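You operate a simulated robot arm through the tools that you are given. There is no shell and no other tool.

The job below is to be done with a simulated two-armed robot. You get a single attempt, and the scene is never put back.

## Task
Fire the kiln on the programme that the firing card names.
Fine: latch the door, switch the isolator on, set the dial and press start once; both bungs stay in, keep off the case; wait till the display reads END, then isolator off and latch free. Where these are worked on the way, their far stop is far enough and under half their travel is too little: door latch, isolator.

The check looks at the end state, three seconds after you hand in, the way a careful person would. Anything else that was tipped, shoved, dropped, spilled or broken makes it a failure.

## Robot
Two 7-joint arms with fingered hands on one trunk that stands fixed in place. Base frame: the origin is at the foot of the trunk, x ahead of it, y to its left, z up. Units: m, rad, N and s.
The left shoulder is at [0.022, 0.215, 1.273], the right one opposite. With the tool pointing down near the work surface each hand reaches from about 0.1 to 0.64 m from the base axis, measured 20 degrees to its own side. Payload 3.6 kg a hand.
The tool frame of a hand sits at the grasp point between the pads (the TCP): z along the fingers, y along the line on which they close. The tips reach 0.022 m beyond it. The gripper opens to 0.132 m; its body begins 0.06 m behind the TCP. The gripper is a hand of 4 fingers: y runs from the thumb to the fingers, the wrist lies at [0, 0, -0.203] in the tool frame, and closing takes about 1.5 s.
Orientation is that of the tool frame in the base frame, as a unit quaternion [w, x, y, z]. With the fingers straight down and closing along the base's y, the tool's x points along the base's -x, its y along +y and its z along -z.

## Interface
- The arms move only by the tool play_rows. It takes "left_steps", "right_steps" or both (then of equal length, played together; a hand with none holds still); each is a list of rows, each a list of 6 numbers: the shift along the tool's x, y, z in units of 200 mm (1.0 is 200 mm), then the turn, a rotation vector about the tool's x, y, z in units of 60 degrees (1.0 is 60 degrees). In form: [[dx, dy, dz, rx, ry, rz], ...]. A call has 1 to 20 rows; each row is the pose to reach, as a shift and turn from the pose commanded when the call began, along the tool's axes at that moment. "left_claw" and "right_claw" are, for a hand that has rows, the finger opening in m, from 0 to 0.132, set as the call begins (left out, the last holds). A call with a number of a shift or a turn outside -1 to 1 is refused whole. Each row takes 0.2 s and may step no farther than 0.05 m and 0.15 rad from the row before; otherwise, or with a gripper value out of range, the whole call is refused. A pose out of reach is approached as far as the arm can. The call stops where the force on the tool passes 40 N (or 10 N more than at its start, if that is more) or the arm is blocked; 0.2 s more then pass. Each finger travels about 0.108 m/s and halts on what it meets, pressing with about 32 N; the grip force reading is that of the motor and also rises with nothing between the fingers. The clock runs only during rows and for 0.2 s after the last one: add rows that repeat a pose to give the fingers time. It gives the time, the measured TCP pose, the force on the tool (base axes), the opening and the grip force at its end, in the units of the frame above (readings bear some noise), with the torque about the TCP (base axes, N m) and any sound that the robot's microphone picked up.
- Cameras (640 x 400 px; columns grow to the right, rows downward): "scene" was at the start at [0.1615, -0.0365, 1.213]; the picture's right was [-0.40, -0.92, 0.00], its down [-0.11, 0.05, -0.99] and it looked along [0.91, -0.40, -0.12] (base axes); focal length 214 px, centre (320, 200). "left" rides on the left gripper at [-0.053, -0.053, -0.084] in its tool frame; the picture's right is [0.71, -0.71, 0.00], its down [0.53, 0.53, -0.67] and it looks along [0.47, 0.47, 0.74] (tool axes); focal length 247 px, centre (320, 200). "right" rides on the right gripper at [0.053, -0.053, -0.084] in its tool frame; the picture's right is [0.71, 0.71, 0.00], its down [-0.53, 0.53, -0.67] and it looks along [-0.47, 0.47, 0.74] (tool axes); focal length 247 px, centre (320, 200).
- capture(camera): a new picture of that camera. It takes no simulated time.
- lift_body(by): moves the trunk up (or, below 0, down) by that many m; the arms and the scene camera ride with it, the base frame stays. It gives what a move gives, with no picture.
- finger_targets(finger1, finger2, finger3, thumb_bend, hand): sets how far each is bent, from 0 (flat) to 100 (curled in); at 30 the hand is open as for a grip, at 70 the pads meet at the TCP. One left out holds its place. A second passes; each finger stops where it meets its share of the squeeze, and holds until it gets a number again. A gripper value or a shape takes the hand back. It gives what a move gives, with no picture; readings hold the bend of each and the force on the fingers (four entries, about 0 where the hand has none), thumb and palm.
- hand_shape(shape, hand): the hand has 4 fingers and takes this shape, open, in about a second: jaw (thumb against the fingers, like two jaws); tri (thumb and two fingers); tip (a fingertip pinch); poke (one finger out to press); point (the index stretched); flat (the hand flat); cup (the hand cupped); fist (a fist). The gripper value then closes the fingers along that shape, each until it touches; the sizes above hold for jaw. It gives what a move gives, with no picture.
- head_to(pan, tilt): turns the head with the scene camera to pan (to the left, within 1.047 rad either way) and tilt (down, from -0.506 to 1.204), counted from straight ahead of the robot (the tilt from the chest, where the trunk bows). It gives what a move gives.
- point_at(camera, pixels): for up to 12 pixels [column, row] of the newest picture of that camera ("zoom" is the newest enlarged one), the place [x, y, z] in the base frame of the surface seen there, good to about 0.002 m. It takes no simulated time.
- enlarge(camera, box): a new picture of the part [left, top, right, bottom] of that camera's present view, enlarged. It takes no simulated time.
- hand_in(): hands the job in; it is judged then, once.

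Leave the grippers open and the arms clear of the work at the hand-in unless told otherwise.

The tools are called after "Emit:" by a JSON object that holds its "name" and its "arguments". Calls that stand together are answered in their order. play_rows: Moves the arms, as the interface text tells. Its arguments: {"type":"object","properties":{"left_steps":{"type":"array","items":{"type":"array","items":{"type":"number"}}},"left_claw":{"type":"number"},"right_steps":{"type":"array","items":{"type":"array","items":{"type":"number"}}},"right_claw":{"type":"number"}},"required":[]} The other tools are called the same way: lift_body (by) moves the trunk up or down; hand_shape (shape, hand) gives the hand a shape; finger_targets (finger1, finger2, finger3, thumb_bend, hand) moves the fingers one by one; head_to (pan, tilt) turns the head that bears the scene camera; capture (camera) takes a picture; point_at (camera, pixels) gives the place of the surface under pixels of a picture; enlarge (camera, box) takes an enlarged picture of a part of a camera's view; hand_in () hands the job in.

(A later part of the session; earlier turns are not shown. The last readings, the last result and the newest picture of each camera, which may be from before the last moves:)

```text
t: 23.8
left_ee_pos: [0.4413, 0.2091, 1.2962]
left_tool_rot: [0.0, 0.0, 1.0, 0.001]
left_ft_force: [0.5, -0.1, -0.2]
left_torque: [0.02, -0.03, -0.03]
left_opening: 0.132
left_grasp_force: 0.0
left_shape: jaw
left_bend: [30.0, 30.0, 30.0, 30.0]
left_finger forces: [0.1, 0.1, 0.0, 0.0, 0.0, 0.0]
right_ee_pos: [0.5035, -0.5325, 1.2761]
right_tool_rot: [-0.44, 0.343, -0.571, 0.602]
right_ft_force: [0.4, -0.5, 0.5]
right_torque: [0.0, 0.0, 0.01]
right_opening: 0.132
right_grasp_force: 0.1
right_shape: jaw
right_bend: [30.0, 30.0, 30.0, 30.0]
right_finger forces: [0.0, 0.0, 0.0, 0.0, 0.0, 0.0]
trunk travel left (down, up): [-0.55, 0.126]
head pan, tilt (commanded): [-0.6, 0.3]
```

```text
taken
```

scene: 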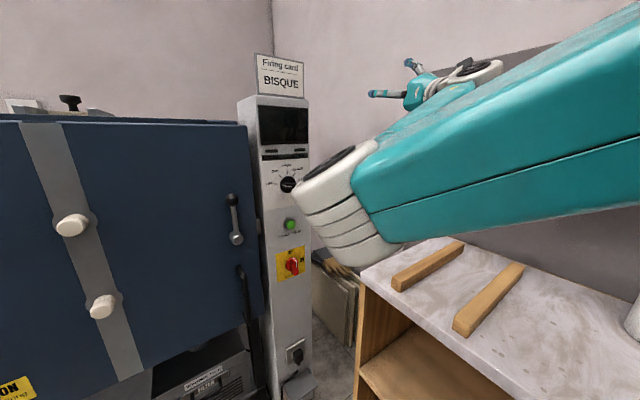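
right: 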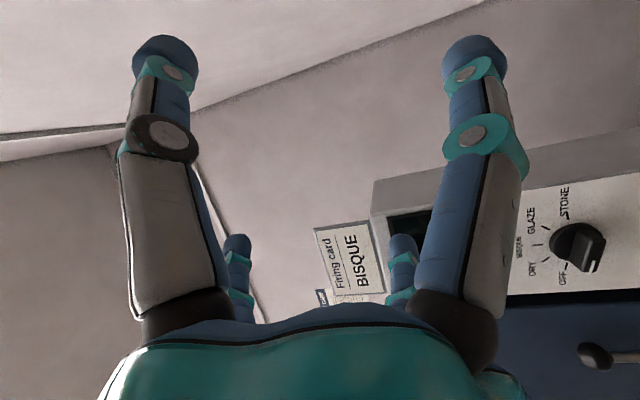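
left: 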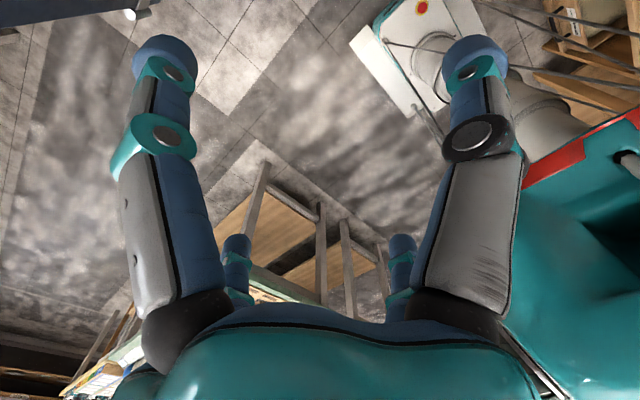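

The roll went through freely (fingers now below, thumb above). Now I bring the hand forward and inward to about (0.635,-0.377,1.253), straightening it to point exactly forward.

Emit:
{"name": "play_rows", "arguments": {"right_steps": [[-0.0954, 0.0238, 0.0291, -0.0123, -0.0375, -0.0064], [-0.1908, 0.0475, 0.0582, -0.0247, -0.075, -0.0127], [-0.2862, 0.0713, 0.0874, -0.037, -0.1125, -0.0191], [-0.3816, 0.095, 0.1165, -0.0493, -0.15, -0.0254], [-0.477, 0.1188, 0.1456, -0.0617, -0.1875, -0.0318], [-0.5724, 0.1426, 0.1747, -0.074, -0.2249, -0.0382], [-0.6678, 0.1663, 0.2038, -0.0863, -0.2624, -0.0445], [-0.7632, 0.19, 0.233, -0.0986, -0.2999, -0.0509], [-0.8586, 0.2138, 0.2621, -0.111, -0.3374, -0.0572], [-0.954, 0.2376, 0.2912, -0.1233, -0.3749, -0.0636]]}}

Emit:
{"name": "capture", "arguments": {"camera": "scene"}}

```text
t: 26.0
left_ee_pos: [0.4417, 0.2089, 1.2964]
left_tool_rot: [0.0, -0.001, 1.0, 0.0]
left_ft_force: [-0.1, 0.2, 1.3]
left_torque: [0.05, 0.02, 0.01]
left_opening: 0.1317
left_grasp_force: 0.0
left_shape: jaw
left_bend: [30.0, 30.0, 30.0, 30.0]
left_finger forces: [0.0, 0.0, 0.0, 0.1, 0.0, 0.0]
right_ee_pos: [0.6358, -0.378, 1.2499]
right_tool_rot: [0.5, -0.5, 0.501, -0.499]
right_ft_force: [0.1, -0.4, -0.4]
right_torque: [0.01, 0.02, 0.01]
right_opening: 0.132
right_grasp_force: 0.1
right_shape: jaw
right_bend: [30.0, 30.0, 30.0, 30.0]
right_finger forces: [0.1, 0.1, 0.1, 0.1, 0.0, 0.1]
right hand out of reach, approached as far as the arm can: row 2, 3, 4, 5, 6, 7
trunk travel left (down, up): [-0.55, 0.126]
head pan, tilt (commanded): [-0.6, 0.3]
```

```text
taken
```

scene: 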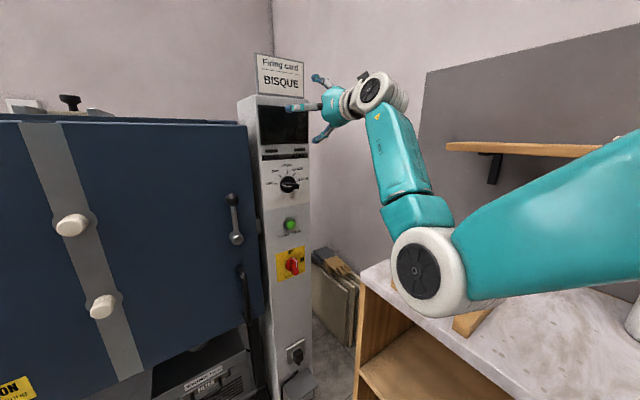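

The hand now points exactly forward with a healthy elbow-down posture. For the latch I want the thumb on the left and fingers on the right, so I roll -60° and then -30° more about the tool's z, here in free air.

Emit:
{"name": "play_rows", "arguments": {"right_steps": [[0, 0, 0, 0, 0, -0.125], [0, 0, 0, 0, 0, -0.25], [0, 0, 0, 0, 0, -0.375], [0, 0, 0, 0, 0, -0.5], [0, 0, 0, 0, 0, -0.625], [0, 0, 0, 0, 0, -0.75], [0, 0, 0, 0, 0, -0.875], [0, 0, 0, 0, 0, -1.0]]}}

Emit:
{"name": "play_rows", "arguments": {"right_steps": [[0, 0, 0, 0, 0, -0.125], [0, 0, 0, 0, 0, -0.25], [0, 0, 0, 0, 0, -0.375], [0, 0, 0, 0, 0, -0.5]]}}

Emit:
{"name": "capture", "arguments": {"camera": "scene"}}

Emit:
{"name": "capture", "arguments": {"camera": "right"}}

```text
t: 27.8
left_ee_pos: [0.441, 0.2098, 1.2964]
left_tool_rot: [-0.001, -0.001, 1.0, 0.0]
left_ft_force: [-0.1, 0.6, 0.9]
left_torque: [0.01, 0.0, -0.03]
left_opening: 0.1318
left_grasp_force: 0.0
left_shape: jaw
left_bend: [30.0, 30.0, 30.0, 30.0]
left_finger forces: [0.1, 0.0, 0.0, 0.1, 0.0, 0.1]
right_ee_pos: [0.6374, -0.378, 1.2531]
right_tool_rot: [-0.182, 0.684, -0.182, 0.682]
right_ft_force: [-0.3, -0.1, 0.3]
right_torque: [0.0, 0.0, 0.0]
right_opening: 0.1319
right_grasp_force: 0.1
right_shape: jaw
right_bend: [30.0, 30.0, 30.0, 30.0]
right_finger forces: [0.1, 0.0, 0.1, 0.0, 0.1, 0.0]
trunk travel left (down, up): [-0.55, 0.126]
head pan, tilt (commanded): [-0.6, 0.3]
```

```text
t: 28.8
left_ee_pos: [0.4405, 0.2097, 1.2965]
left_tool_rot: [0.0, -0.001, 1.0, 0.0]
left_ft_force: [-0.2, 0.2, 0.6]
left_torque: [0.01, -0.01, 0.02]
left_opening: 0.132
left_grasp_force: 0.0
left_shape: jaw
left_bend: [30.0, 30.0, 30.0, 30.0]
left_finger forces: [0.0, 0.0, 0.0, 0.1, 0.1, 0.0]
right_ee_pos: [0.6358, -0.3761, 1.2525]
right_tool_rot: [0.0, 0.708, 0.001, 0.706]
right_ft_force: [0.9, 0.1, 0.3]
right_torque: [-0.02, 0.03, 0.02]
right_opening: 0.132
right_grasp_force: 0.0
right_shape: jaw
right_bend: [30.0, 30.0, 30.0, 30.0]
right_finger forces: [0.0, 0.0, 0.0, 0.0, 0.0, 0.0]
trunk travel left (down, up): [-0.55, 0.126]
head pan, tilt (commanded): [-0.6, 0.3]
```

```text
taken
```

scene: 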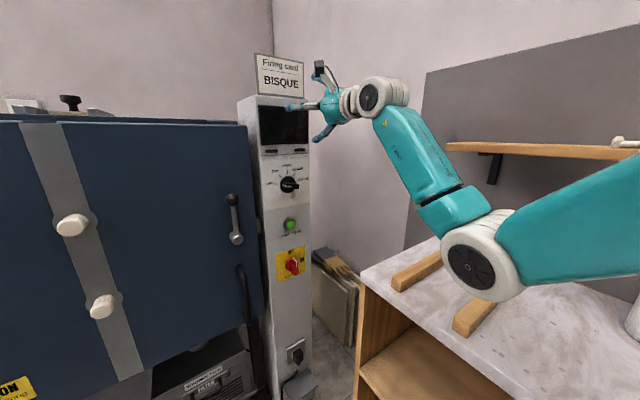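

```text
taken
```

right: 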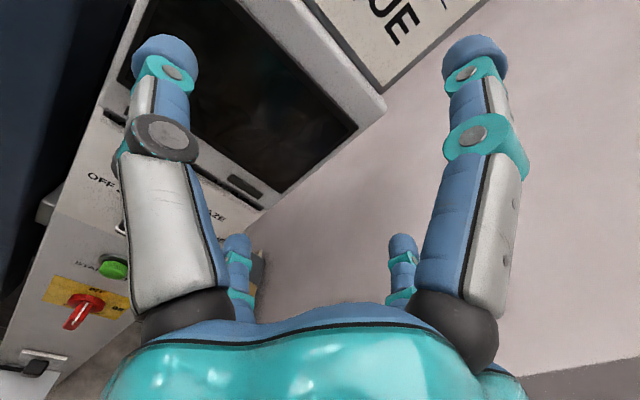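

Roll to -180° works: thumb left, fingers right, camera on top. I check the elbow's height over the table, and measure the latch precisely on a zoomed view.

Emit:
{"name": "point_at", "arguments": {"camera": "scene", "pixels": [[475, 265], [500, 295], [440, 210], [390, 95]]}}

Emit:
{"name": "enlarge", "arguments": {"camera": "scene", "box": [212, 180, 268, 250]}}

```text
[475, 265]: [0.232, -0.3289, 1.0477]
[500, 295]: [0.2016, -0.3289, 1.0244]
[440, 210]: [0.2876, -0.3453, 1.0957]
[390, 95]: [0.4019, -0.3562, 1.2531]
```

```text
5.71 times, centred on (240, 215) of scene
```

zoom: 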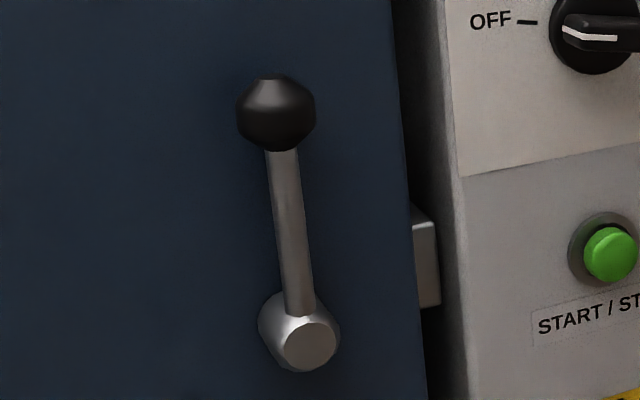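

Emit:
{"name": "point_at", "arguments": {"camera": "zoom", "pixels": [[274, 110], [240, 112], [312, 112], [276, 78], [278, 146], [287, 200], [295, 270], [309, 345], [284, 345], [334, 345], [309, 322], [309, 370]]}}

```text
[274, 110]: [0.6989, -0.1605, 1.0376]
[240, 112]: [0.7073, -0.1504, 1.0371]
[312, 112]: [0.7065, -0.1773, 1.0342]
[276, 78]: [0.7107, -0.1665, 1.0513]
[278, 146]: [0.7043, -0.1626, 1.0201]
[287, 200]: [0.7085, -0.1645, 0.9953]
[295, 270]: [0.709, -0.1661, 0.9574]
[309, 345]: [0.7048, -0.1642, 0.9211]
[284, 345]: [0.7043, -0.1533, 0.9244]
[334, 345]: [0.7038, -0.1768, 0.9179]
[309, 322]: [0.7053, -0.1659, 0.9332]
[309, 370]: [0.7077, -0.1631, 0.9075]
```

Latch pivot is at about (y -0.165, z 0.921), ball centre (0.715,-0.164,1.035), lever upright, radius 0.115. I move the right hand in two strokes to in front of the ball at (0.64,-0.164,1.03).

Emit:
{"name": "play_rows", "arguments": {"right_steps": [[-0.07, -0.067, 0, 0, 0, 0], [-0.14, -0.133, 0, 0, 0, 0], [-0.21, -0.2, 0, 0, 0, 0], [-0.28, -0.266, 0, 0, 0, 0], [-0.35, -0.333, 0, 0, 0, 0], [-0.42, -0.4, 0, 0, 0, 0], [-0.49, -0.466, 0, 0, 0, 0], [-0.556, -0.5325, 0, 0, 0, 0]]}}

Emit:
{"name": "capture", "arguments": {"camera": "scene"}}

```text
t: 29.8
left_ee_pos: [0.4409, 0.2077, 1.2978]
left_tool_rot: [0.0, -0.001, 1.0, 0.001]
left_ft_force: [0.1, -0.4, 0.5]
left_torque: [0.01, 0.01, -0.03]
left_opening: 0.1317
left_grasp_force: 0.0
left_shape: jaw
left_bend: [30.0, 30.0, 30.0, 30.0]
left_finger forces: [0.0, 0.0, 0.1, 0.0, 0.1, 0.0]
right_ee_pos: [0.6194, -0.4452, 1.2441]
right_tool_rot: [0.107, 0.686, -0.015, 0.719]
right_ft_force: [-0.4, 0.7, -0.3]
right_torque: [-0.01, 0.0, 0.05]
right_opening: 0.1317
right_grasp_force: 0.0
right_shape: jaw
right_bend: [30.0, 30.0, 30.0, 30.0]
right_finger forces: [0.0, 0.0, 0.0, 0.0, 0.0, 0.1]
right hand out of reach, approached as far as the arm can: row 2
trunk travel left (down, up): [-0.55, 0.126]
head pan, tilt (commanded): [-0.6, 0.3]
stopped in row 4 (right hand): the arm was blocked; the commanded pose is now the measured one
```

```text
taken
```

scene: 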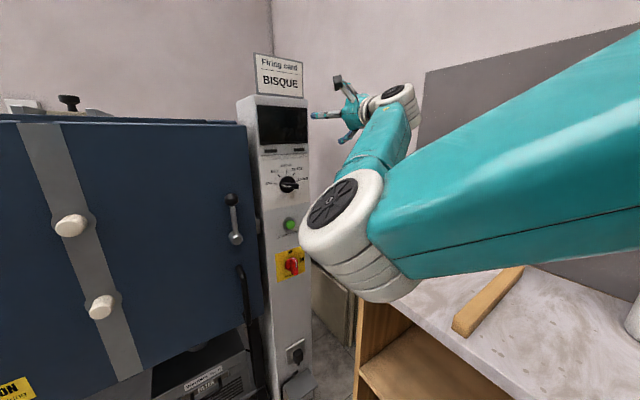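

The solver flipped the elbow inward again: roll -180° is at the edge of the hand-roll range. The thumb-up orientation (roll -90°) is the comfortable one, so I'll work with a single stretched finger instead. First I roll back towards it.

Emit:
{"name": "play_rows", "arguments": {"right_steps": [[0, 0, 0, 0.0066, -0.0115, 0.111], [0, 0, 0, 0.0131, -0.023, 0.2225], [0, 0, 0, 0.0197, -0.0345, 0.334], [0, 0, 0, 0.0263, -0.046, 0.445], [0, 0, 0, 0.0329, -0.0574, 0.556], [0, 0, 0, 0.0394, -0.0689, 0.6675], [0, 0, 0, 0.046, -0.0804, 0.779], [0, 0, 0, 0.0526, -0.0919, 0.89]]}}

Emit:
{"name": "capture", "arguments": {"camera": "scene"}}

```text
t: 30.5
left_ee_pos: [0.4415, 0.212, 1.2972]
left_tool_rot: [0.0, -0.001, 1.0, -0.001]
left_ft_force: [-0.4, 0.4, -0.2]
left_torque: [-0.01, 0.02, -0.01]
left_opening: 0.1319
left_grasp_force: 0.1
left_shape: jaw
left_bend: [30.0, 30.0, 30.0, 30.0]
left_finger forces: [0.0, 0.0, 0.0, 0.1, 0.1, 0.1]
right_ee_pos: [0.6007, -0.4934, 1.2519]
right_tool_rot: [0.053, 0.667, -0.134, 0.731]
right_ft_force: [-0.1, 0.9, 0.4]
right_torque: [0.01, 0.07, -0.01]
right_opening: 0.1319
right_grasp_force: 0.0
right_shape: jaw
right_bend: [30.0, 30.0, 30.0, 30.0]
right_finger forces: [0.0, 0.1, 0.0, 0.0, 0.1, 0.0]
right hand out of reach, approached as far as the arm can: row 2, 3
trunk travel left (down, up): [-0.55, 0.126]
head pan, tilt (commanded): [-0.6, 0.3]
stopped in row 3 (right hand): the arm was blocked; the commanded pose is now the measured one
```

```text
taken
```

scene: 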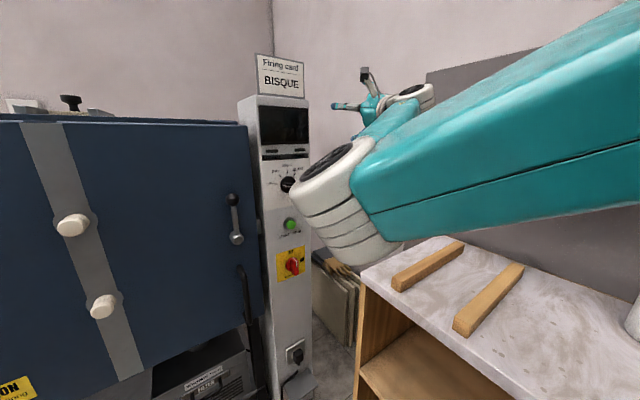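

Blocked again. I measure the present elbow and wrist places to understand the posture.

Emit:
{"name": "point_at", "arguments": {"camera": "scene", "pixels": [[325, 170], [345, 200], [345, 250], [410, 92], [430, 100], [400, 115], [375, 130], [370, 100], [365, 80], [345, 105], [385, 125], [600, 200]]}}

Emit:
{"name": "enlarge", "arguments": {"camera": "scene", "box": [300, 40, 480, 160]}}

```text
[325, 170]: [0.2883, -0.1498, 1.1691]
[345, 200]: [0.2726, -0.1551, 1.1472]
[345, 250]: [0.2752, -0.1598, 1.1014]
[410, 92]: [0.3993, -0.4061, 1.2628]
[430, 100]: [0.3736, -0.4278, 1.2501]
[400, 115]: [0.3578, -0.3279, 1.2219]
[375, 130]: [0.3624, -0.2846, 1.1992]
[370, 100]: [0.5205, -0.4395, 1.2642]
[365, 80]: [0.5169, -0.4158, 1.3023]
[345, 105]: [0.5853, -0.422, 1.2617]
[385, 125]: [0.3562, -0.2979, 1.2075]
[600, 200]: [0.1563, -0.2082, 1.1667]
```

```text
3.33 times, centred on (390, 100) of scene
```

zoom: 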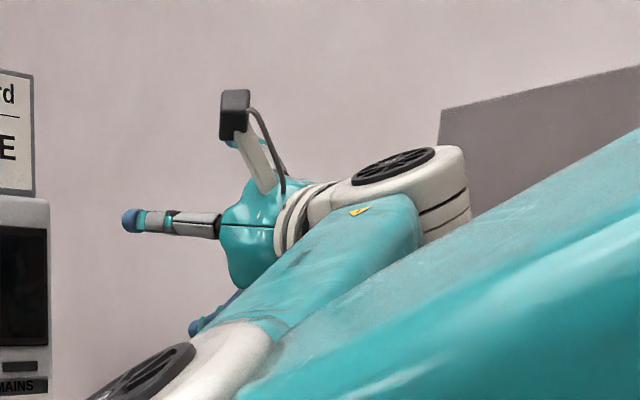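

The elbow sits inward at (0.29,-0.2,1.14). I'll extend the arm forward beside the column (to about (0.74,-0.553,1.28), clear of the column edge at y -0.405) so the arm becomes nearly straight and the elbow posture can resolve.

Emit:
{"name": "play_rows", "arguments": {"right_steps": [[0.0132, 0.0112, 0.0954, 0, 0, 0], [0.0264, 0.0224, 0.1909, 0, 0, 0], [0.0396, 0.0336, 0.2863, 0, 0, 0], [0.0528, 0.0448, 0.3818, 0, 0, 0], [0.0659, 0.0559, 0.4772, 0, 0, 0], [0.0791, 0.0671, 0.5726, 0, 0, 0], [0.0923, 0.0783, 0.6681, 0, 0, 0], [0.1055, 0.0895, 0.7635, 0, 0, 0]]}}

Emit:
{"name": "capture", "arguments": {"camera": "scene"}}

```text
t: 32.3
left_ee_pos: [0.4416, 0.2103, 1.2961]
left_tool_rot: [0.0, 0.0, 1.0, 0.0]
left_ft_force: [-0.3, -0.2, 0.1]
left_torque: [-0.01, 0.0, 0.01]
left_opening: 0.132
left_grasp_force: 0.1
left_shape: jaw
left_bend: [30.0, 30.0, 30.0, 30.0]
left_finger forces: [0.0, 0.0, 0.0, 0.0, 0.1, 0.0]
right_ee_pos: [0.7431, -0.5545, 1.2838]
right_tool_rot: [0.053, 0.666, -0.135, 0.732]
right_ft_force: [-0.1, -0.1, -0.5]
right_torque: [0.02, 0.0, -0.01]
right_opening: 0.1319
right_grasp_force: 0.1
right_shape: jaw
right_bend: [30.0, 30.0, 30.0, 30.0]
right_finger forces: [0.0, 0.1, 0.0, 0.0, 0.0, 0.1]
trunk travel left (down, up): [-0.55, 0.126]
head pan, tilt (commanded): [-0.6, 0.3]
```

```text
taken
```

scene: 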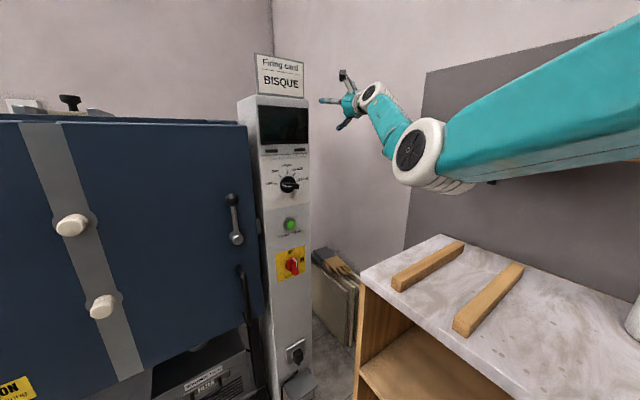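

The arm is extended and reached exactly. Now I roll +60° about the tool z here in free space.

Emit:
{"name": "play_rows", "arguments": {"right_steps": [[0, 0, 0, 0, 0, 0.125], [0, 0, 0, 0, 0, 0.25], [0, 0, 0, 0, 0, 0.375], [0, 0, 0, 0, 0, 0.5], [0, 0, 0, 0, 0, 0.625], [0, 0, 0, 0, 0, 0.75], [0, 0, 0, 0, 0, 0.875], [0, 0, 0, 0, 0, 1.0]]}}

Emit:
{"name": "capture", "arguments": {"camera": "scene"}}

```text
t: 34.1
left_ee_pos: [0.4415, 0.2114, 1.2968]
left_tool_rot: [-0.001, -0.001, 1.0, 0.0]
left_ft_force: [0.0, -0.1, -0.7]
left_torque: [0.0, 0.02, 0.02]
left_opening: 0.1319
left_grasp_force: 0.0
left_shape: jaw
left_bend: [30.0, 30.0, 30.0, 30.0]
left_finger forces: [0.1, 0.0, 0.0, 0.0, 0.1, 0.0]
right_ee_pos: [0.7421, -0.5538, 1.284]
right_tool_rot: [-0.321, 0.508, -0.451, 0.66]
right_ft_force: [-0.1, 0.2, 0.1]
right_torque: [-0.03, 0.04, -0.01]
right_opening: 0.1321
right_grasp_force: 0.0
right_shape: jaw
right_bend: [30.0, 30.0, 30.0, 30.0]
right_finger forces: [0.0, 0.0, 0.0, 0.1, 0.0, 0.0]
trunk travel left (down, up): [-0.55, 0.126]
head pan, tilt (commanded): [-0.6, 0.3]
```

```text
taken
```

scene: 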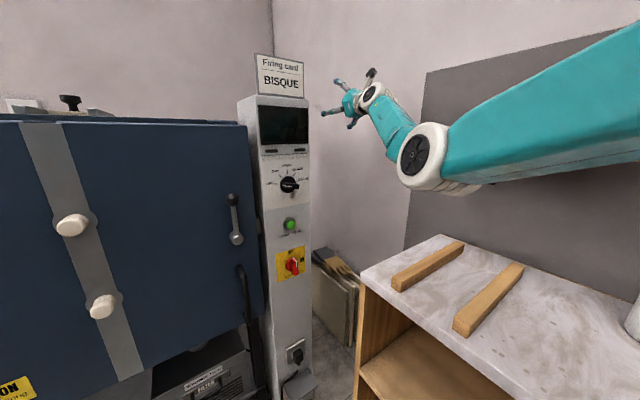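

It rolled freely. Another +60°.

Emit:
{"name": "play_rows", "arguments": {"right_steps": [[0, 0, 0, 0, 0, 0.125], [0, 0, 0, 0, 0, 0.25], [0, 0, 0, 0, 0, 0.375], [0, 0, 0, 0, 0, 0.5], [0, 0, 0, 0, 0, 0.625], [0, 0, 0, 0, 0, 0.75], [0, 0, 0, 0, 0, 0.875], [0, 0, 0, 0, 0, 1.0]]}}

Emit:
{"name": "capture", "arguments": {"camera": "scene"}}

```text
t: 35.9
left_ee_pos: [0.4424, 0.2104, 1.2972]
left_tool_rot: [0.0, -0.001, 1.0, 0.0]
left_ft_force: [0.1, -0.3, -0.1]
left_torque: [0.01, 0.0, 0.02]
left_opening: 0.1319
left_grasp_force: 0.0
left_shape: jaw
left_bend: [30.0, 30.0, 30.0, 30.0]
left_finger forces: [0.1, 0.0, 0.0, 0.0, 0.0, 0.0]
right_ee_pos: [0.7404, -0.555, 1.285]
right_tool_rot: [0.608, -0.215, 0.644, -0.413]
right_ft_force: [-0.3, -0.4, -0.2]
right_torque: [0.02, -0.01, 0.0]
right_opening: 0.1321
right_grasp_force: 0.0
right_shape: jaw
right_bend: [30.0, 30.0, 30.0, 30.0]
right_finger forces: [0.0, 0.1, 0.1, 0.0, 0.1, 0.1]
trunk travel left (down, up): [-0.55, 0.126]
head pan, tilt (commanded): [-0.6, 0.3]
```

```text
taken
```

scene: 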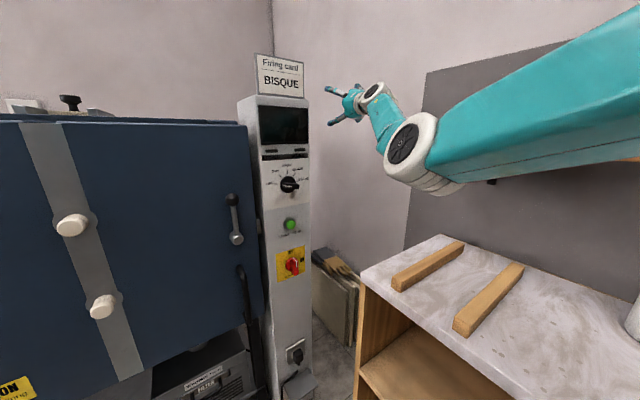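

Still fine (roll ≈ -54°). I try the remaining +54° to find whether roll 0 (fingers left, thumb right) is attainable with the arm stretched.

Emit:
{"name": "play_rows", "arguments": {"right_steps": [[0, 0, 0, 0, 0, 0.1125], [0, 0, 0, 0, 0, 0.225], [0, 0, 0, 0, 0, 0.3375], [0, 0, 0, 0, 0, 0.45], [0, 0, 0, 0, 0, 0.5625], [0, 0, 0, 0, 0, 0.675], [0, 0, 0, 0, 0, 0.7875], [0, 0, 0, 0, 0, 0.9]]}}

Emit:
{"name": "capture", "arguments": {"camera": "scene"}}

```text
t: 37.7
left_ee_pos: [0.4412, 0.2114, 1.2964]
left_tool_rot: [0.0, -0.002, 1.0, 0.0]
left_ft_force: [0.0, 0.4, 0.1]
left_torque: [-0.01, 0.0, 0.01]
left_opening: 0.1318
left_grasp_force: 0.0
left_shape: jaw
left_bend: [30.0, 30.0, 30.0, 30.0]
left_finger forces: [0.1, 0.1, 0.0, 0.0, 0.0, 0.0]
right_ee_pos: [0.7402, -0.5553, 1.2848]
right_tool_rot: [0.727, 0.1, 0.673, -0.091]
right_ft_force: [-0.1, -0.4, 0.0]
right_torque: [0.02, 0.01, 0.01]
right_opening: 0.132
right_grasp_force: 0.1
right_shape: jaw
right_bend: [30.0, 30.0, 30.0, 30.0]
right_finger forces: [0.0, 0.1, 0.0, 0.0, 0.0, 0.1]
trunk travel left (down, up): [-0.55, 0.126]
head pan, tilt (commanded): [-0.6, 0.3]
```

```text
taken
```

scene: 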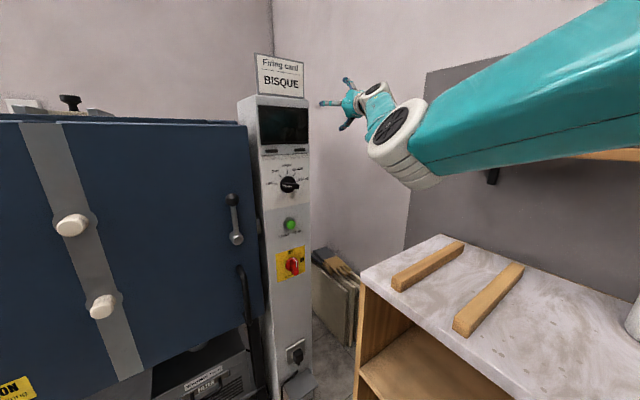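

Roll 0 is reachable too when stretched. The thumb-up roll (-90°) is the mid range, so I go back to it and square the hand to pure forward (two strokes), then give the hand the "poke" shape.

Emit:
{"name": "play_rows", "arguments": {"right_steps": [[0, 0, 0, -0.0196, -0.0109, -0.1126], [0, 0, 0, -0.0392, -0.0219, -0.2252], [0, 0, 0, -0.0588, -0.0328, -0.3378], [0, 0, 0, -0.0784, -0.0437, -0.4504], [0, 0, 0, -0.0979, -0.0546, -0.5629], [0, 0, 0, -0.1175, -0.0656, -0.6755], [0, 0, 0, -0.1371, -0.0765, -0.7881], [0, 0, 0, -0.1567, -0.0874, -0.9007]]}}

Emit:
{"name": "play_rows", "arguments": {"right_steps": [[0, 0, 0, -0.0174, -0.0097, -0.1001], [0, 0, 0, -0.0348, -0.0194, -0.2001], [0, 0, 0, -0.0523, -0.0292, -0.3002], [0, 0, 0, -0.0697, -0.0389, -0.4003], [0, 0, 0, -0.0871, -0.0486, -0.5003], [0, 0, 0, -0.1045, -0.0583, -0.6004]]}}

Emit:
{"name": "hand_shape", "arguments": {"hand": "right", "shape": "poke"}}

Emit:
{"name": "capture", "arguments": {"camera": "scene"}}

Emit:
{"name": "capture", "arguments": {"camera": "right"}}

```text
t: 39.5
left_ee_pos: [0.441, 0.2111, 1.2968]
left_tool_rot: [0.0, -0.001, 1.0, 0.001]
left_ft_force: [-0.2, 0.8, -0.8]
left_torque: [-0.03, -0.01, -0.05]
left_opening: 0.1318
left_grasp_force: 0.0
left_shape: jaw
left_bend: [30.0, 30.0, 30.0, 30.0]
left_finger forces: [0.1, 0.1, 0.0, 0.1, 0.0, 0.0]
right_ee_pos: [0.7407, -0.5545, 1.2833]
right_tool_rot: [0.641, -0.278, 0.616, -0.364]
right_ft_force: [-0.7, 0.6, 0.1]
right_torque: [0.01, 0.04, 0.01]
right_opening: 0.132
right_grasp_force: 0.2
right_shape: jaw
right_bend: [30.0, 30.0, 30.0, 30.0]
right_finger forces: [0.0, 0.1, 0.1, 0.0, 0.0, 0.0]
trunk travel left (down, up): [-0.55, 0.126]
head pan, tilt (commanded): [-0.6, 0.3]
```

```text
t: 40.9
left_ee_pos: [0.4402, 0.2112, 1.2964]
left_tool_rot: [0.0, -0.001, 1.0, 0.0]
left_ft_force: [-0.2, -0.5, -0.1]
left_torque: [0.01, -0.01, -0.02]
left_opening: 0.1319
left_grasp_force: 0.1
left_shape: jaw
left_bend: [30.0, 30.0, 30.0, 30.0]
left_finger forces: [0.0, 0.0, 0.0, 0.0, 0.1, 0.0]
right_ee_pos: [0.7407, -0.5545, 1.2837]
right_tool_rot: [-0.499, 0.5, -0.5, 0.502]
right_ft_force: [0.1, 0.5, 0.1]
right_torque: [-0.03, -0.05, -0.03]
right_opening: 0.1318
right_grasp_force: 0.1
right_shape: jaw
right_bend: [30.0, 30.0, 30.0, 30.0]
right_finger forces: [0.1, 0.0, 0.1, 0.1, 0.0, 0.1]
trunk travel left (down, up): [-0.55, 0.126]
head pan, tilt (commanded): [-0.6, 0.3]
```

```text
t: 41.8
left_ee_pos: [0.441, 0.2101, 1.297]
left_tool_rot: [0.0, -0.001, 1.0, 0.0]
left_ft_force: [0.2, -0.3, -1.0]
left_torque: [0.0, 0.01, -0.04]
left_opening: 0.132
left_grasp_force: 0.1
left_shape: jaw
left_bend: [30.0, 30.0, 30.0, 30.0]
left_finger forces: [0.0, 0.1, 0.0, 0.1, 0.0, 0.1]
right_ee_pos: [0.7409, -0.5547, 1.2834]
right_tool_rot: [-0.501, 0.499, -0.499, 0.501]
right_ft_force: [-0.8, 0.7, 0.2]
right_torque: [0.03, 0.05, 0.01]
right_opening: 0.0
right_grasp_force: 0.2
right_shape: poke
right_bend: [100.0, 100.0, 100.0, 91.0]
right_finger forces: [0.0, 0.0, 0.1, 0.0, 0.0, 0.1]
trunk travel left (down, up): [-0.55, 0.126]
head pan, tilt (commanded): [-0.6, 0.3]
```

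```text
taken
```

scene: 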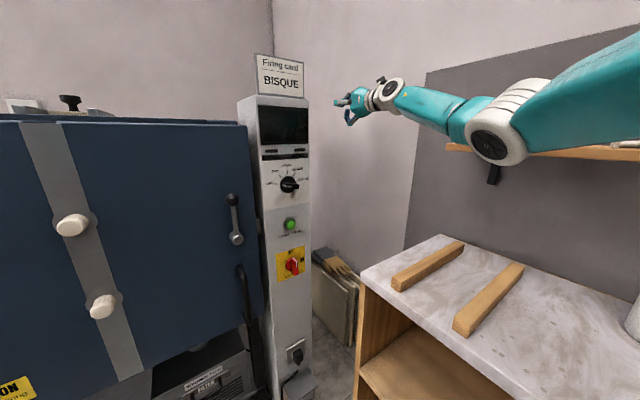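

```text
taken
```

right: 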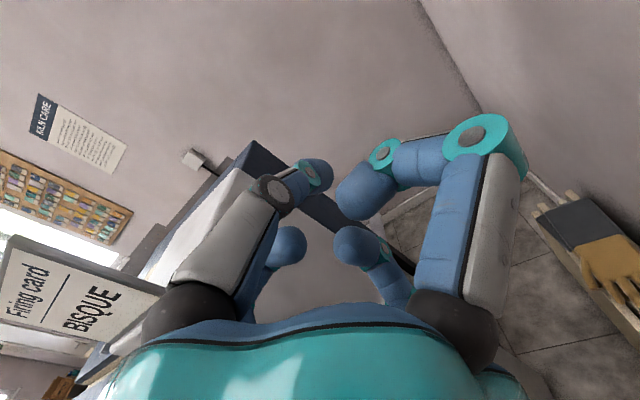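

The hand is closed but no finger stands out yet; I wait briefly and look at it enlarged.

Emit:
{"name": "play_rows", "arguments": {"right_steps": [[0, 0, 0, 0, 0, 0], [0, 0, 0, 0, 0, 0], [0, 0, 0, 0, 0, 0]]}}

Emit:
{"name": "enlarge", "arguments": {"camera": "scene", "box": [320, 60, 420, 140]}}

Emit:
{"name": "capture", "arguments": {"camera": "right"}}

```text
t: 42.6
left_ee_pos: [0.4419, 0.2111, 1.2956]
left_tool_rot: [-0.001, -0.002, 1.0, -0.001]
left_ft_force: [-0.3, -0.3, -0.1]
left_torque: [0.02, -0.02, -0.03]
left_opening: 0.132
left_grasp_force: 0.0
left_shape: jaw
left_bend: [30.0, 30.0, 30.0, 30.0]
left_finger forces: [0.0, 0.1, 0.1, 0.0, 0.0, 0.1]
right_ee_pos: [0.7414, -0.5539, 1.2841]
right_tool_rot: [-0.5, 0.5, -0.499, 0.502]
right_ft_force: [-0.1, -0.2, 0.2]
right_torque: [0.0, -0.02, -0.02]
right_opening: 0.0
right_grasp_force: 0.0
right_shape: poke
right_bend: [100.0, 100.0, 100.0, 91.0]
right_finger forces: [0.0, 0.0, 0.0, 0.0, 0.0, 0.0]
trunk travel left (down, up): [-0.55, 0.126]
head pan, tilt (commanded): [-0.6, 0.3]
```

```text
5.00 times, centred on (370, 100) of scene
```

zoom: 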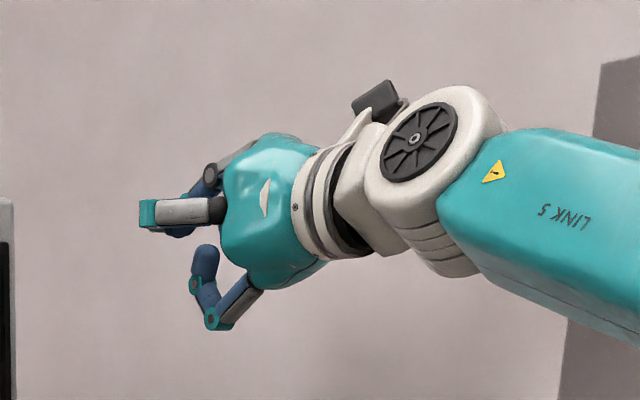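

```text
taken
```

right: 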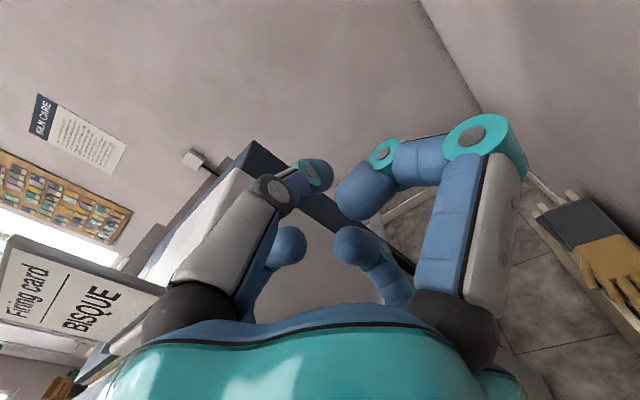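

"poke" leaves all fingers hooked. I try "point" (index stretched).

Emit:
{"name": "hand_shape", "arguments": {"hand": "right", "shape": "point"}}

Emit:
{"name": "enlarge", "arguments": {"camera": "scene", "box": [320, 60, 420, 140]}}

Emit:
{"name": "capture", "arguments": {"camera": "right"}}

```text
t: 43.5
left_ee_pos: [0.4409, 0.2109, 1.2965]
left_tool_rot: [0.0, -0.001, 1.0, 0.0]
left_ft_force: [-0.3, 0.5, 0.0]
left_torque: [-0.02, -0.02, 0.02]
left_opening: 0.1318
left_grasp_force: 0.0
left_shape: jaw
left_bend: [30.0, 30.0, 30.0, 30.0]
left_finger forces: [0.0, 0.1, 0.0, 0.0, 0.0, 0.0]
right_ee_pos: [0.7422, -0.5544, 1.2842]
right_tool_rot: [-0.5, 0.499, -0.5, 0.501]
right_ft_force: [0.4, 0.4, 0.4]
right_torque: [0.0, 0.03, 0.02]
right_opening: 0.1261
right_grasp_force: 0.1
right_shape: point
right_bend: [70.0, 100.0, 100.0, 81.0]
right_finger forces: [0.1, 0.1, 0.1, 0.0, 0.1, 0.1]
trunk travel left (down, up): [-0.55, 0.126]
head pan, tilt (commanded): [-0.6, 0.3]
```

```text
5.00 times, centred on (370, 100) of scene
```

zoom: 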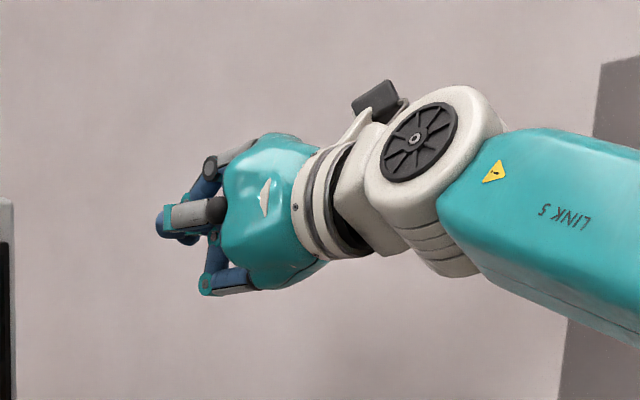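

```text
taken
```

right: 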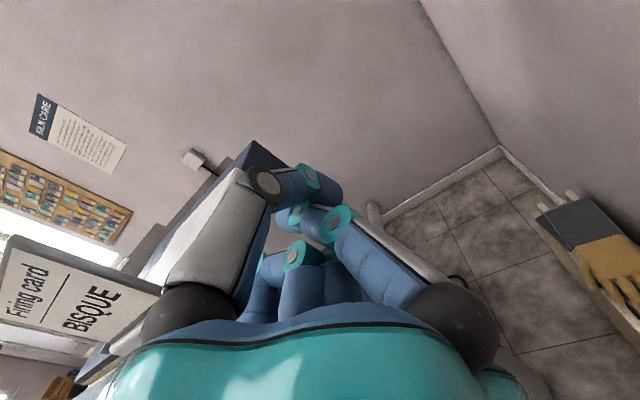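

"point" isn't a straight finger either. I try "tip" with the pinch closed, which should make a narrow beak on the tool axis.

Emit:
{"name": "hand_shape", "arguments": {"hand": "right", "shape": "tip"}}

Emit:
{"name": "capture", "arguments": {"camera": "right"}}

Emit:
{"name": "play_rows", "arguments": {"right_steps": [[0, 0, 0, 0, 0, 0], [0, 0, 0, 0, 0, 0], [0, 0, 0, 0, 0, 0], [0, 0, 0, 0, 0, 0], [0, 0, 0, 0, 0, 0], [0, 0, 0, 0, 0, 0], [0, 0, 0, 0, 0, 0], [0, 0, 0, 0, 0, 0]], "right_claw": 0.0}}

Emit:
{"name": "capture", "arguments": {"camera": "right"}}

Emit:
{"name": "enlarge", "arguments": {"camera": "scene", "box": [320, 60, 420, 140]}}

```text
t: 44.4
left_ee_pos: [0.4426, 0.211, 1.2963]
left_tool_rot: [-0.001, -0.001, 1.0, 0.0]
left_ft_force: [-0.5, 0.1, 0.6]
left_torque: [-0.03, 0.01, 0.0]
left_opening: 0.1318
left_grasp_force: 0.1
left_shape: jaw
left_bend: [30.0, 30.0, 30.0, 30.0]
left_finger forces: [0.1, 0.0, 0.0, 0.0, 0.0, 0.1]
right_ee_pos: [0.7411, -0.5543, 1.2843]
right_tool_rot: [-0.5, 0.5, -0.499, 0.501]
right_ft_force: [-0.5, 0.2, 0.8]
right_torque: [0.01, -0.01, 0.02]
right_opening: 0.1319
right_grasp_force: 0.1
right_shape: tip
right_bend: [11.0, 30.0, 11.0, 30.0]
right_finger forces: [0.0, 0.1, 0.0, 0.0, 0.0, 0.0]
trunk travel left (down, up): [-0.55, 0.126]
head pan, tilt (commanded): [-0.6, 0.3]
```

```text
taken
```

right: 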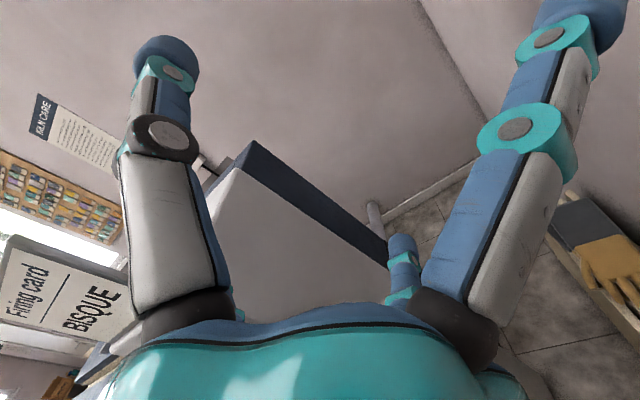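

```text
t: 46.2
left_ee_pos: [0.4404, 0.2108, 1.297]
left_tool_rot: [0.0, 0.0, 1.0, 0.001]
left_ft_force: [0.2, 0.1, -0.4]
left_torque: [0.01, 0.01, 0.03]
left_opening: 0.1321
left_grasp_force: 0.0
left_shape: jaw
left_bend: [30.0, 30.0, 30.0, 30.0]
left_finger forces: [0.0, 0.0, 0.0, 0.1, 0.0, 0.1]
right_ee_pos: [0.7417, -0.5551, 1.2831]
right_tool_rot: [-0.499, 0.5, -0.499, 0.502]
right_ft_force: [-0.2, 0.0, 0.2]
right_torque: [-0.01, 0.02, -0.02]
right_opening: 0.0001
right_grasp_force: 31.7
right_shape: tip
right_bend: [27.0, 70.0, 27.0, 70.0]
right_finger forces: [0.0, 0.1, 0.0, 0.0, 0.1, 0.0]
trunk travel left (down, up): [-0.55, 0.126]
head pan, tilt (commanded): [-0.6, 0.3]
```

```text
taken
```

right: 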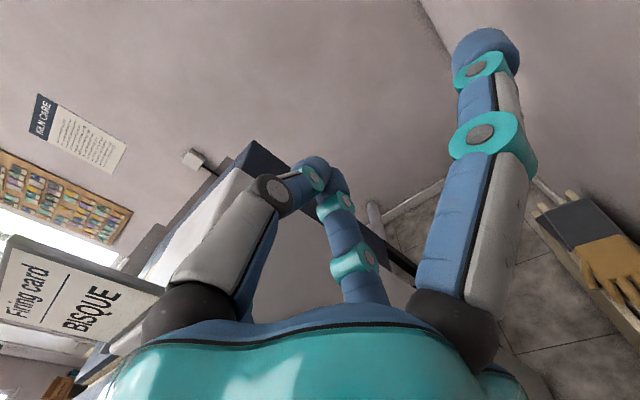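

```text
5.00 times, centred on (370, 100) of scene
```

zoom: 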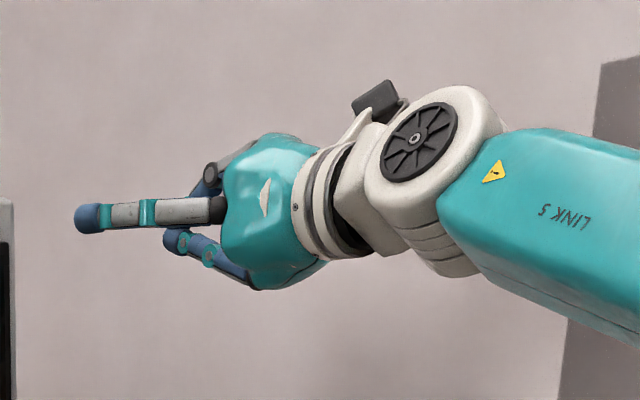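

In "tip", thumb and finger 2 pinch on the axis while fingers 1 and 3 (the side ones) stay straight and reach further. I measure tip positions against the TCP (0.742,-0.555,1.283).

Emit:
{"name": "point_at", "arguments": {"camera": "zoom", "pixels": [[78, 218], [90, 218], [125, 215], [170, 240], [185, 242], [210, 255], [205, 190], [235, 270]]}}

Emit:
{"name": "point_at", "arguments": {"camera": "right", "pixels": [[315, 165], [330, 175], [335, 200], [480, 40], [500, 55], [485, 75], [490, 135], [290, 185]]}}

```text
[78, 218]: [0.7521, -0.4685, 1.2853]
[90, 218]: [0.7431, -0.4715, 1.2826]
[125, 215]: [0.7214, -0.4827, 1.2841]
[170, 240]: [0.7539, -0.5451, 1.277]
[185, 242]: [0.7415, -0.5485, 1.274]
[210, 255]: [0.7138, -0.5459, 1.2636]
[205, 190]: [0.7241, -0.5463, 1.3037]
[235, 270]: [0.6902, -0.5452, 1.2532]
```

```text
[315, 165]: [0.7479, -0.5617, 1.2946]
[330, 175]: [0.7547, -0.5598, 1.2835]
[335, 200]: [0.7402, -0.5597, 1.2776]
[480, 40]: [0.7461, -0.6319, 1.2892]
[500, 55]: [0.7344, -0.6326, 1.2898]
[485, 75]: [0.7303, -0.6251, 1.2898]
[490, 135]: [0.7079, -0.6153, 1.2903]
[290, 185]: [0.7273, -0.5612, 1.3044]
```

Both the pinched pair and the straight side fingers end about 0.02 m beyond the TCP. I curl the side fingers 1 and 3 fully and keep thumb and finger 2 pinched, to get a slim beak.

Emit:
{"name": "finger_targets", "arguments": {"hand": "right", "finger1": 100, "finger2": 70, "finger3": 100, "thumb_bend": 70}}

Emit:
{"name": "enlarge", "arguments": {"camera": "scene", "box": [320, 60, 420, 140]}}

Emit:
{"name": "point_at", "arguments": {"camera": "zoom", "pixels": [[120, 215], [135, 210], [140, 222], [150, 215], [160, 230], [170, 240], [180, 215], [200, 190]]}}

Emit:
{"name": "capture", "arguments": {"camera": "right"}}

```text
t: 47.2
left_ee_pos: [0.4421, 0.2116, 1.2967]
left_tool_rot: [0.0, -0.001, 1.0, 0.0]
left_ft_force: [-0.1, 0.7, 0.3]
left_torque: [-0.04, 0.0, 0.01]
left_opening: 0.1322
left_grasp_force: 0.0
left_shape: jaw
left_bend: [30.0, 30.0, 30.0, 30.0]
left_finger forces: [0.0, 0.0, 0.0, 0.0, 0.0, 0.1]
right_ee_pos: [0.7409, -0.5544, 1.2843]
right_tool_rot: [-0.5, 0.499, -0.499, 0.502]
right_ft_force: [-1.6, 0.6, 0.1]
right_torque: [0.03, 0.04, -0.02]
right_opening: 0.0003
right_grasp_force: 0.1
right_shape: fingers
right_bend: [76.0, 68.0, 76.0, 69.0]
right_finger forces: [0.1, 0.0, 0.1, 0.0, 0.1, 0.0]
trunk travel left (down, up): [-0.55, 0.126]
head pan, tilt (commanded): [-0.6, 0.3]
```

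```text
5.00 times, centred on (370, 100) of scene
```

zoom: 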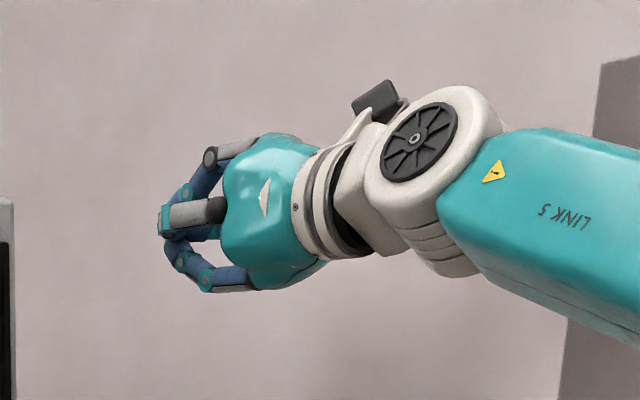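

```text
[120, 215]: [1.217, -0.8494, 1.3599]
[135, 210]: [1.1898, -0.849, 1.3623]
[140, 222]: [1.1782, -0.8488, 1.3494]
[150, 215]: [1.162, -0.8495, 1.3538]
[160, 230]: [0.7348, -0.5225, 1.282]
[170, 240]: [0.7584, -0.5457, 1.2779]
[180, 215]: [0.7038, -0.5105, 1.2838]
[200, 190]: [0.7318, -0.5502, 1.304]
```

```text
taken
```

right: 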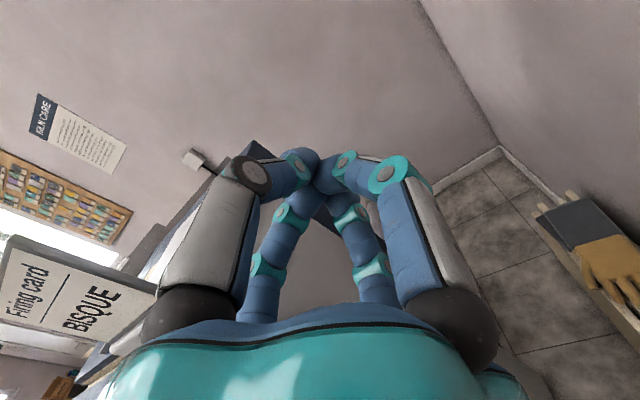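

The side fingers stopped against the pinch, making a fat cone. I re-order: open the pinch, curl the side fingers fully first, then pinch.

Emit:
{"name": "finger_targets", "arguments": {"hand": "right", "finger1": 30, "finger2": 30, "finger3": 30, "thumb_bend": 30}}

Emit:
{"name": "finger_targets", "arguments": {"hand": "right", "finger1": 100, "finger3": 100}}

Emit:
{"name": "finger_targets", "arguments": {"hand": "right", "finger2": 70, "thumb_bend": 70}}

Emit:
{"name": "enlarge", "arguments": {"camera": "scene", "box": [320, 60, 420, 140]}}

Emit:
{"name": "capture", "arguments": {"camera": "right"}}

```text
t: 48.2
left_ee_pos: [0.4417, 0.2114, 1.297]
left_tool_rot: [0.001, -0.001, 1.0, 0.0]
left_ft_force: [0.8, -0.2, -0.9]
left_torque: [-0.02, -0.01, 0.02]
left_opening: 0.1319
left_grasp_force: 0.0
left_shape: jaw
left_bend: [30.0, 30.0, 30.0, 30.0]
left_finger forces: [0.1, 0.0, 0.1, 0.0, 0.0, 0.0]
right_ee_pos: [0.7412, -0.5543, 1.2835]
right_tool_rot: [-0.499, 0.5, -0.499, 0.501]
right_ft_force: [-0.6, 0.2, 0.8]
right_torque: [0.01, -0.02, 0.0]
right_opening: 0.0873
right_grasp_force: 0.0
right_shape: fingers
right_bend: [30.0, 30.0, 30.0, 30.0]
right_finger forces: [0.1, 0.1, 0.0, 0.1, 0.0, 0.0]
trunk travel left (down, up): [-0.55, 0.126]
head pan, tilt (commanded): [-0.6, 0.3]
```

```text
t: 49.2
left_ee_pos: [0.4408, 0.2109, 1.2967]
left_tool_rot: [0.001, -0.001, 1.0, 0.0]
left_ft_force: [-0.1, 0.4, -0.5]
left_torque: [0.02, -0.03, 0.02]
left_opening: 0.1322
left_grasp_force: 0.0
left_shape: jaw
left_bend: [30.0, 30.0, 30.0, 30.0]
left_finger forces: [0.0, 0.1, 0.0, 0.0, 0.0, 0.0]
right_ee_pos: [0.7413, -0.5544, 1.2835]
right_tool_rot: [-0.499, 0.5, -0.5, 0.501]
right_ft_force: [0.4, 0.0, -0.3]
right_torque: [-0.01, 0.01, 0.01]
right_opening: 0.0586
right_grasp_force: 0.0
right_shape: fingers
right_bend: [86.0, 30.0, 86.0, 30.0]
right_finger forces: [0.0, 0.0, 0.0, 0.0, 0.0, 0.0]
trunk travel left (down, up): [-0.55, 0.126]
head pan, tilt (commanded): [-0.6, 0.3]
```

```text
t: 50.2
left_ee_pos: [0.4413, 0.2109, 1.2985]
left_tool_rot: [0.0, -0.001, 1.0, 0.0]
left_ft_force: [-0.5, 0.8, 0.1]
left_torque: [0.0, -0.02, 0.02]
left_opening: 0.1319
left_grasp_force: 0.1
left_shape: jaw
left_bend: [30.0, 30.0, 30.0, 30.0]
left_finger forces: [0.0, 0.0, 0.1, 0.0, 0.1, 0.0]
right_ee_pos: [0.7425, -0.5539, 1.2842]
right_tool_rot: [-0.5, 0.499, -0.5, 0.501]
right_ft_force: [0.6, -0.3, 1.1]
right_torque: [0.03, -0.01, -0.01]
right_opening: 0.007
right_grasp_force: 0.1
right_shape: fingers
right_bend: [96.0, 70.0, 96.0, 70.0]
right_finger forces: [0.0, 0.0, 0.0, 0.0, 0.0, 0.0]
trunk travel left (down, up): [-0.55, 0.126]
head pan, tilt (commanded): [-0.6, 0.3]
```

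```text
5.00 times, centred on (370, 100) of scene
```

zoom: 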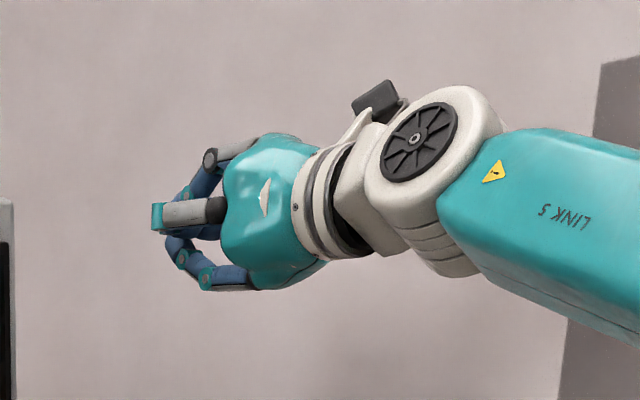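

```text
taken
```

right: 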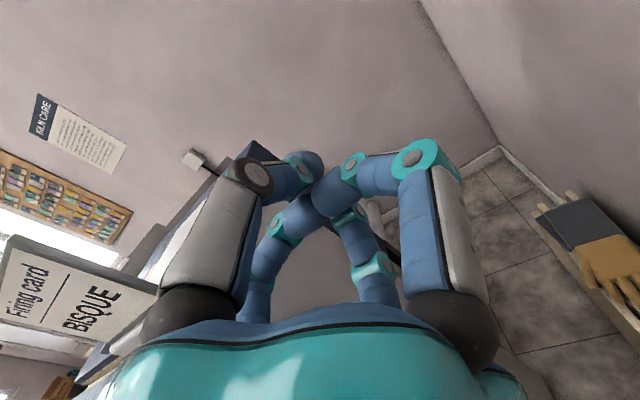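

The beak is formed: thumb and finger 2 pinched ahead, side fingers curled behind. Now I raise the trunk 0.1 m (arm stays more stretched for the high parts) and then pull the hand back to x≈0.62.

Emit:
{"name": "lift_body", "arguments": {"by": 0.1}}

Emit:
{"name": "play_rows", "arguments": {"right_steps": [[0, 0, -0.1, 0, 0, 0], [0, 0, -0.2, 0, 0, 0], [0, 0, -0.3, 0, 0, 0], [0, 0, -0.4, 0, 0, 0], [0, 0, -0.5, 0, 0, 0], [0, 0, -0.6, 0, 0, 0]]}}

Emit:
{"name": "capture", "arguments": {"camera": "scene"}}

```text
t: 51.6
left_ee_pos: [0.4415, 0.2111, 1.3959]
left_tool_rot: [0.0, -0.001, 1.0, 0.0]
left_ft_force: [0.1, -0.1, -0.3]
left_torque: [-0.03, 0.01, -0.02]
left_opening: 0.132
left_grasp_force: 0.0
left_shape: jaw
left_bend: [30.0, 30.0, 30.0, 30.0]
left_finger forces: [0.1, 0.0, 0.0, 0.1, 0.0, 0.1]
right_ee_pos: [0.7426, -0.5548, 1.3838]
right_tool_rot: [-0.5, 0.499, -0.501, 0.501]
right_ft_force: [0.2, 0.4, 0.1]
right_torque: [0.01, 0.01, -0.03]
right_opening: 0.0072
right_grasp_force: 0.1
right_shape: fingers
right_bend: [96.0, 70.0, 96.0, 70.0]
right_finger forces: [0.0, 0.0, 0.0, 0.1, 0.0, 0.0]
trunk travel left (down, up): [-0.65, 0.026]
head pan, tilt (commanded): [-0.6, 0.3]
```

```text
t: 53.0
left_ee_pos: [0.4398, 0.2109, 1.3974]
left_tool_rot: [0.0, -0.001, 1.0, 0.0]
left_ft_force: [-0.5, -0.2, -0.1]
left_torque: [-0.03, -0.02, -0.02]
left_opening: 0.132
left_grasp_force: 0.1
left_shape: jaw
left_bend: [30.0, 30.0, 30.0, 30.0]
left_finger forces: [0.0, 0.1, 0.1, 0.0, 0.0, 0.0]
right_ee_pos: [0.6193, -0.5548, 1.3837]
right_tool_rot: [-0.499, 0.499, -0.5, 0.502]
right_ft_force: [-0.1, 0.4, 0.5]
right_torque: [0.01, -0.04, 0.02]
right_opening: 0.0072
right_grasp_force: 0.1
right_shape: fingers
right_bend: [96.0, 70.0, 96.0, 70.0]
right_finger forces: [0.0, 0.1, 0.0, 0.0, 0.0, 0.0]
trunk travel left (down, up): [-0.65, 0.026]
head pan, tilt (commanded): [-0.6, 0.3]
```

```text
taken
```

scene: 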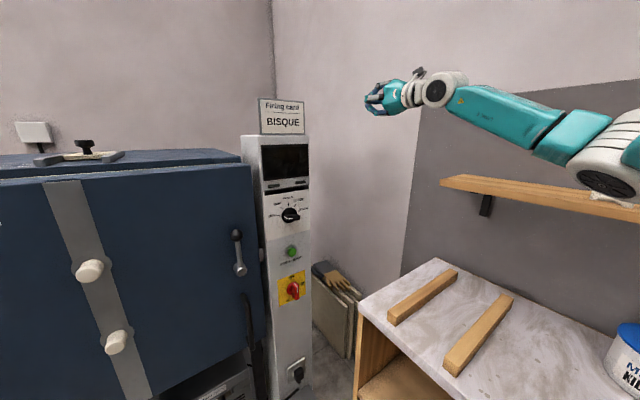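

Elbow is out to the right; I check its distance to the shelf and the item on it before proceeding.

Emit:
{"name": "point_at", "arguments": {"camera": "scene", "pixels": [[605, 185], [630, 190], [560, 150], [600, 205], [610, 197], [500, 185]]}}

```text
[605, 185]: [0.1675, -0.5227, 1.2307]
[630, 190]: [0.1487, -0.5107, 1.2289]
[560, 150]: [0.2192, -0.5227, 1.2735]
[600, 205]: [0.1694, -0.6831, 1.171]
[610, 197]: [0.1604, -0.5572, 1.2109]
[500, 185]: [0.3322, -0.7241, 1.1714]
```

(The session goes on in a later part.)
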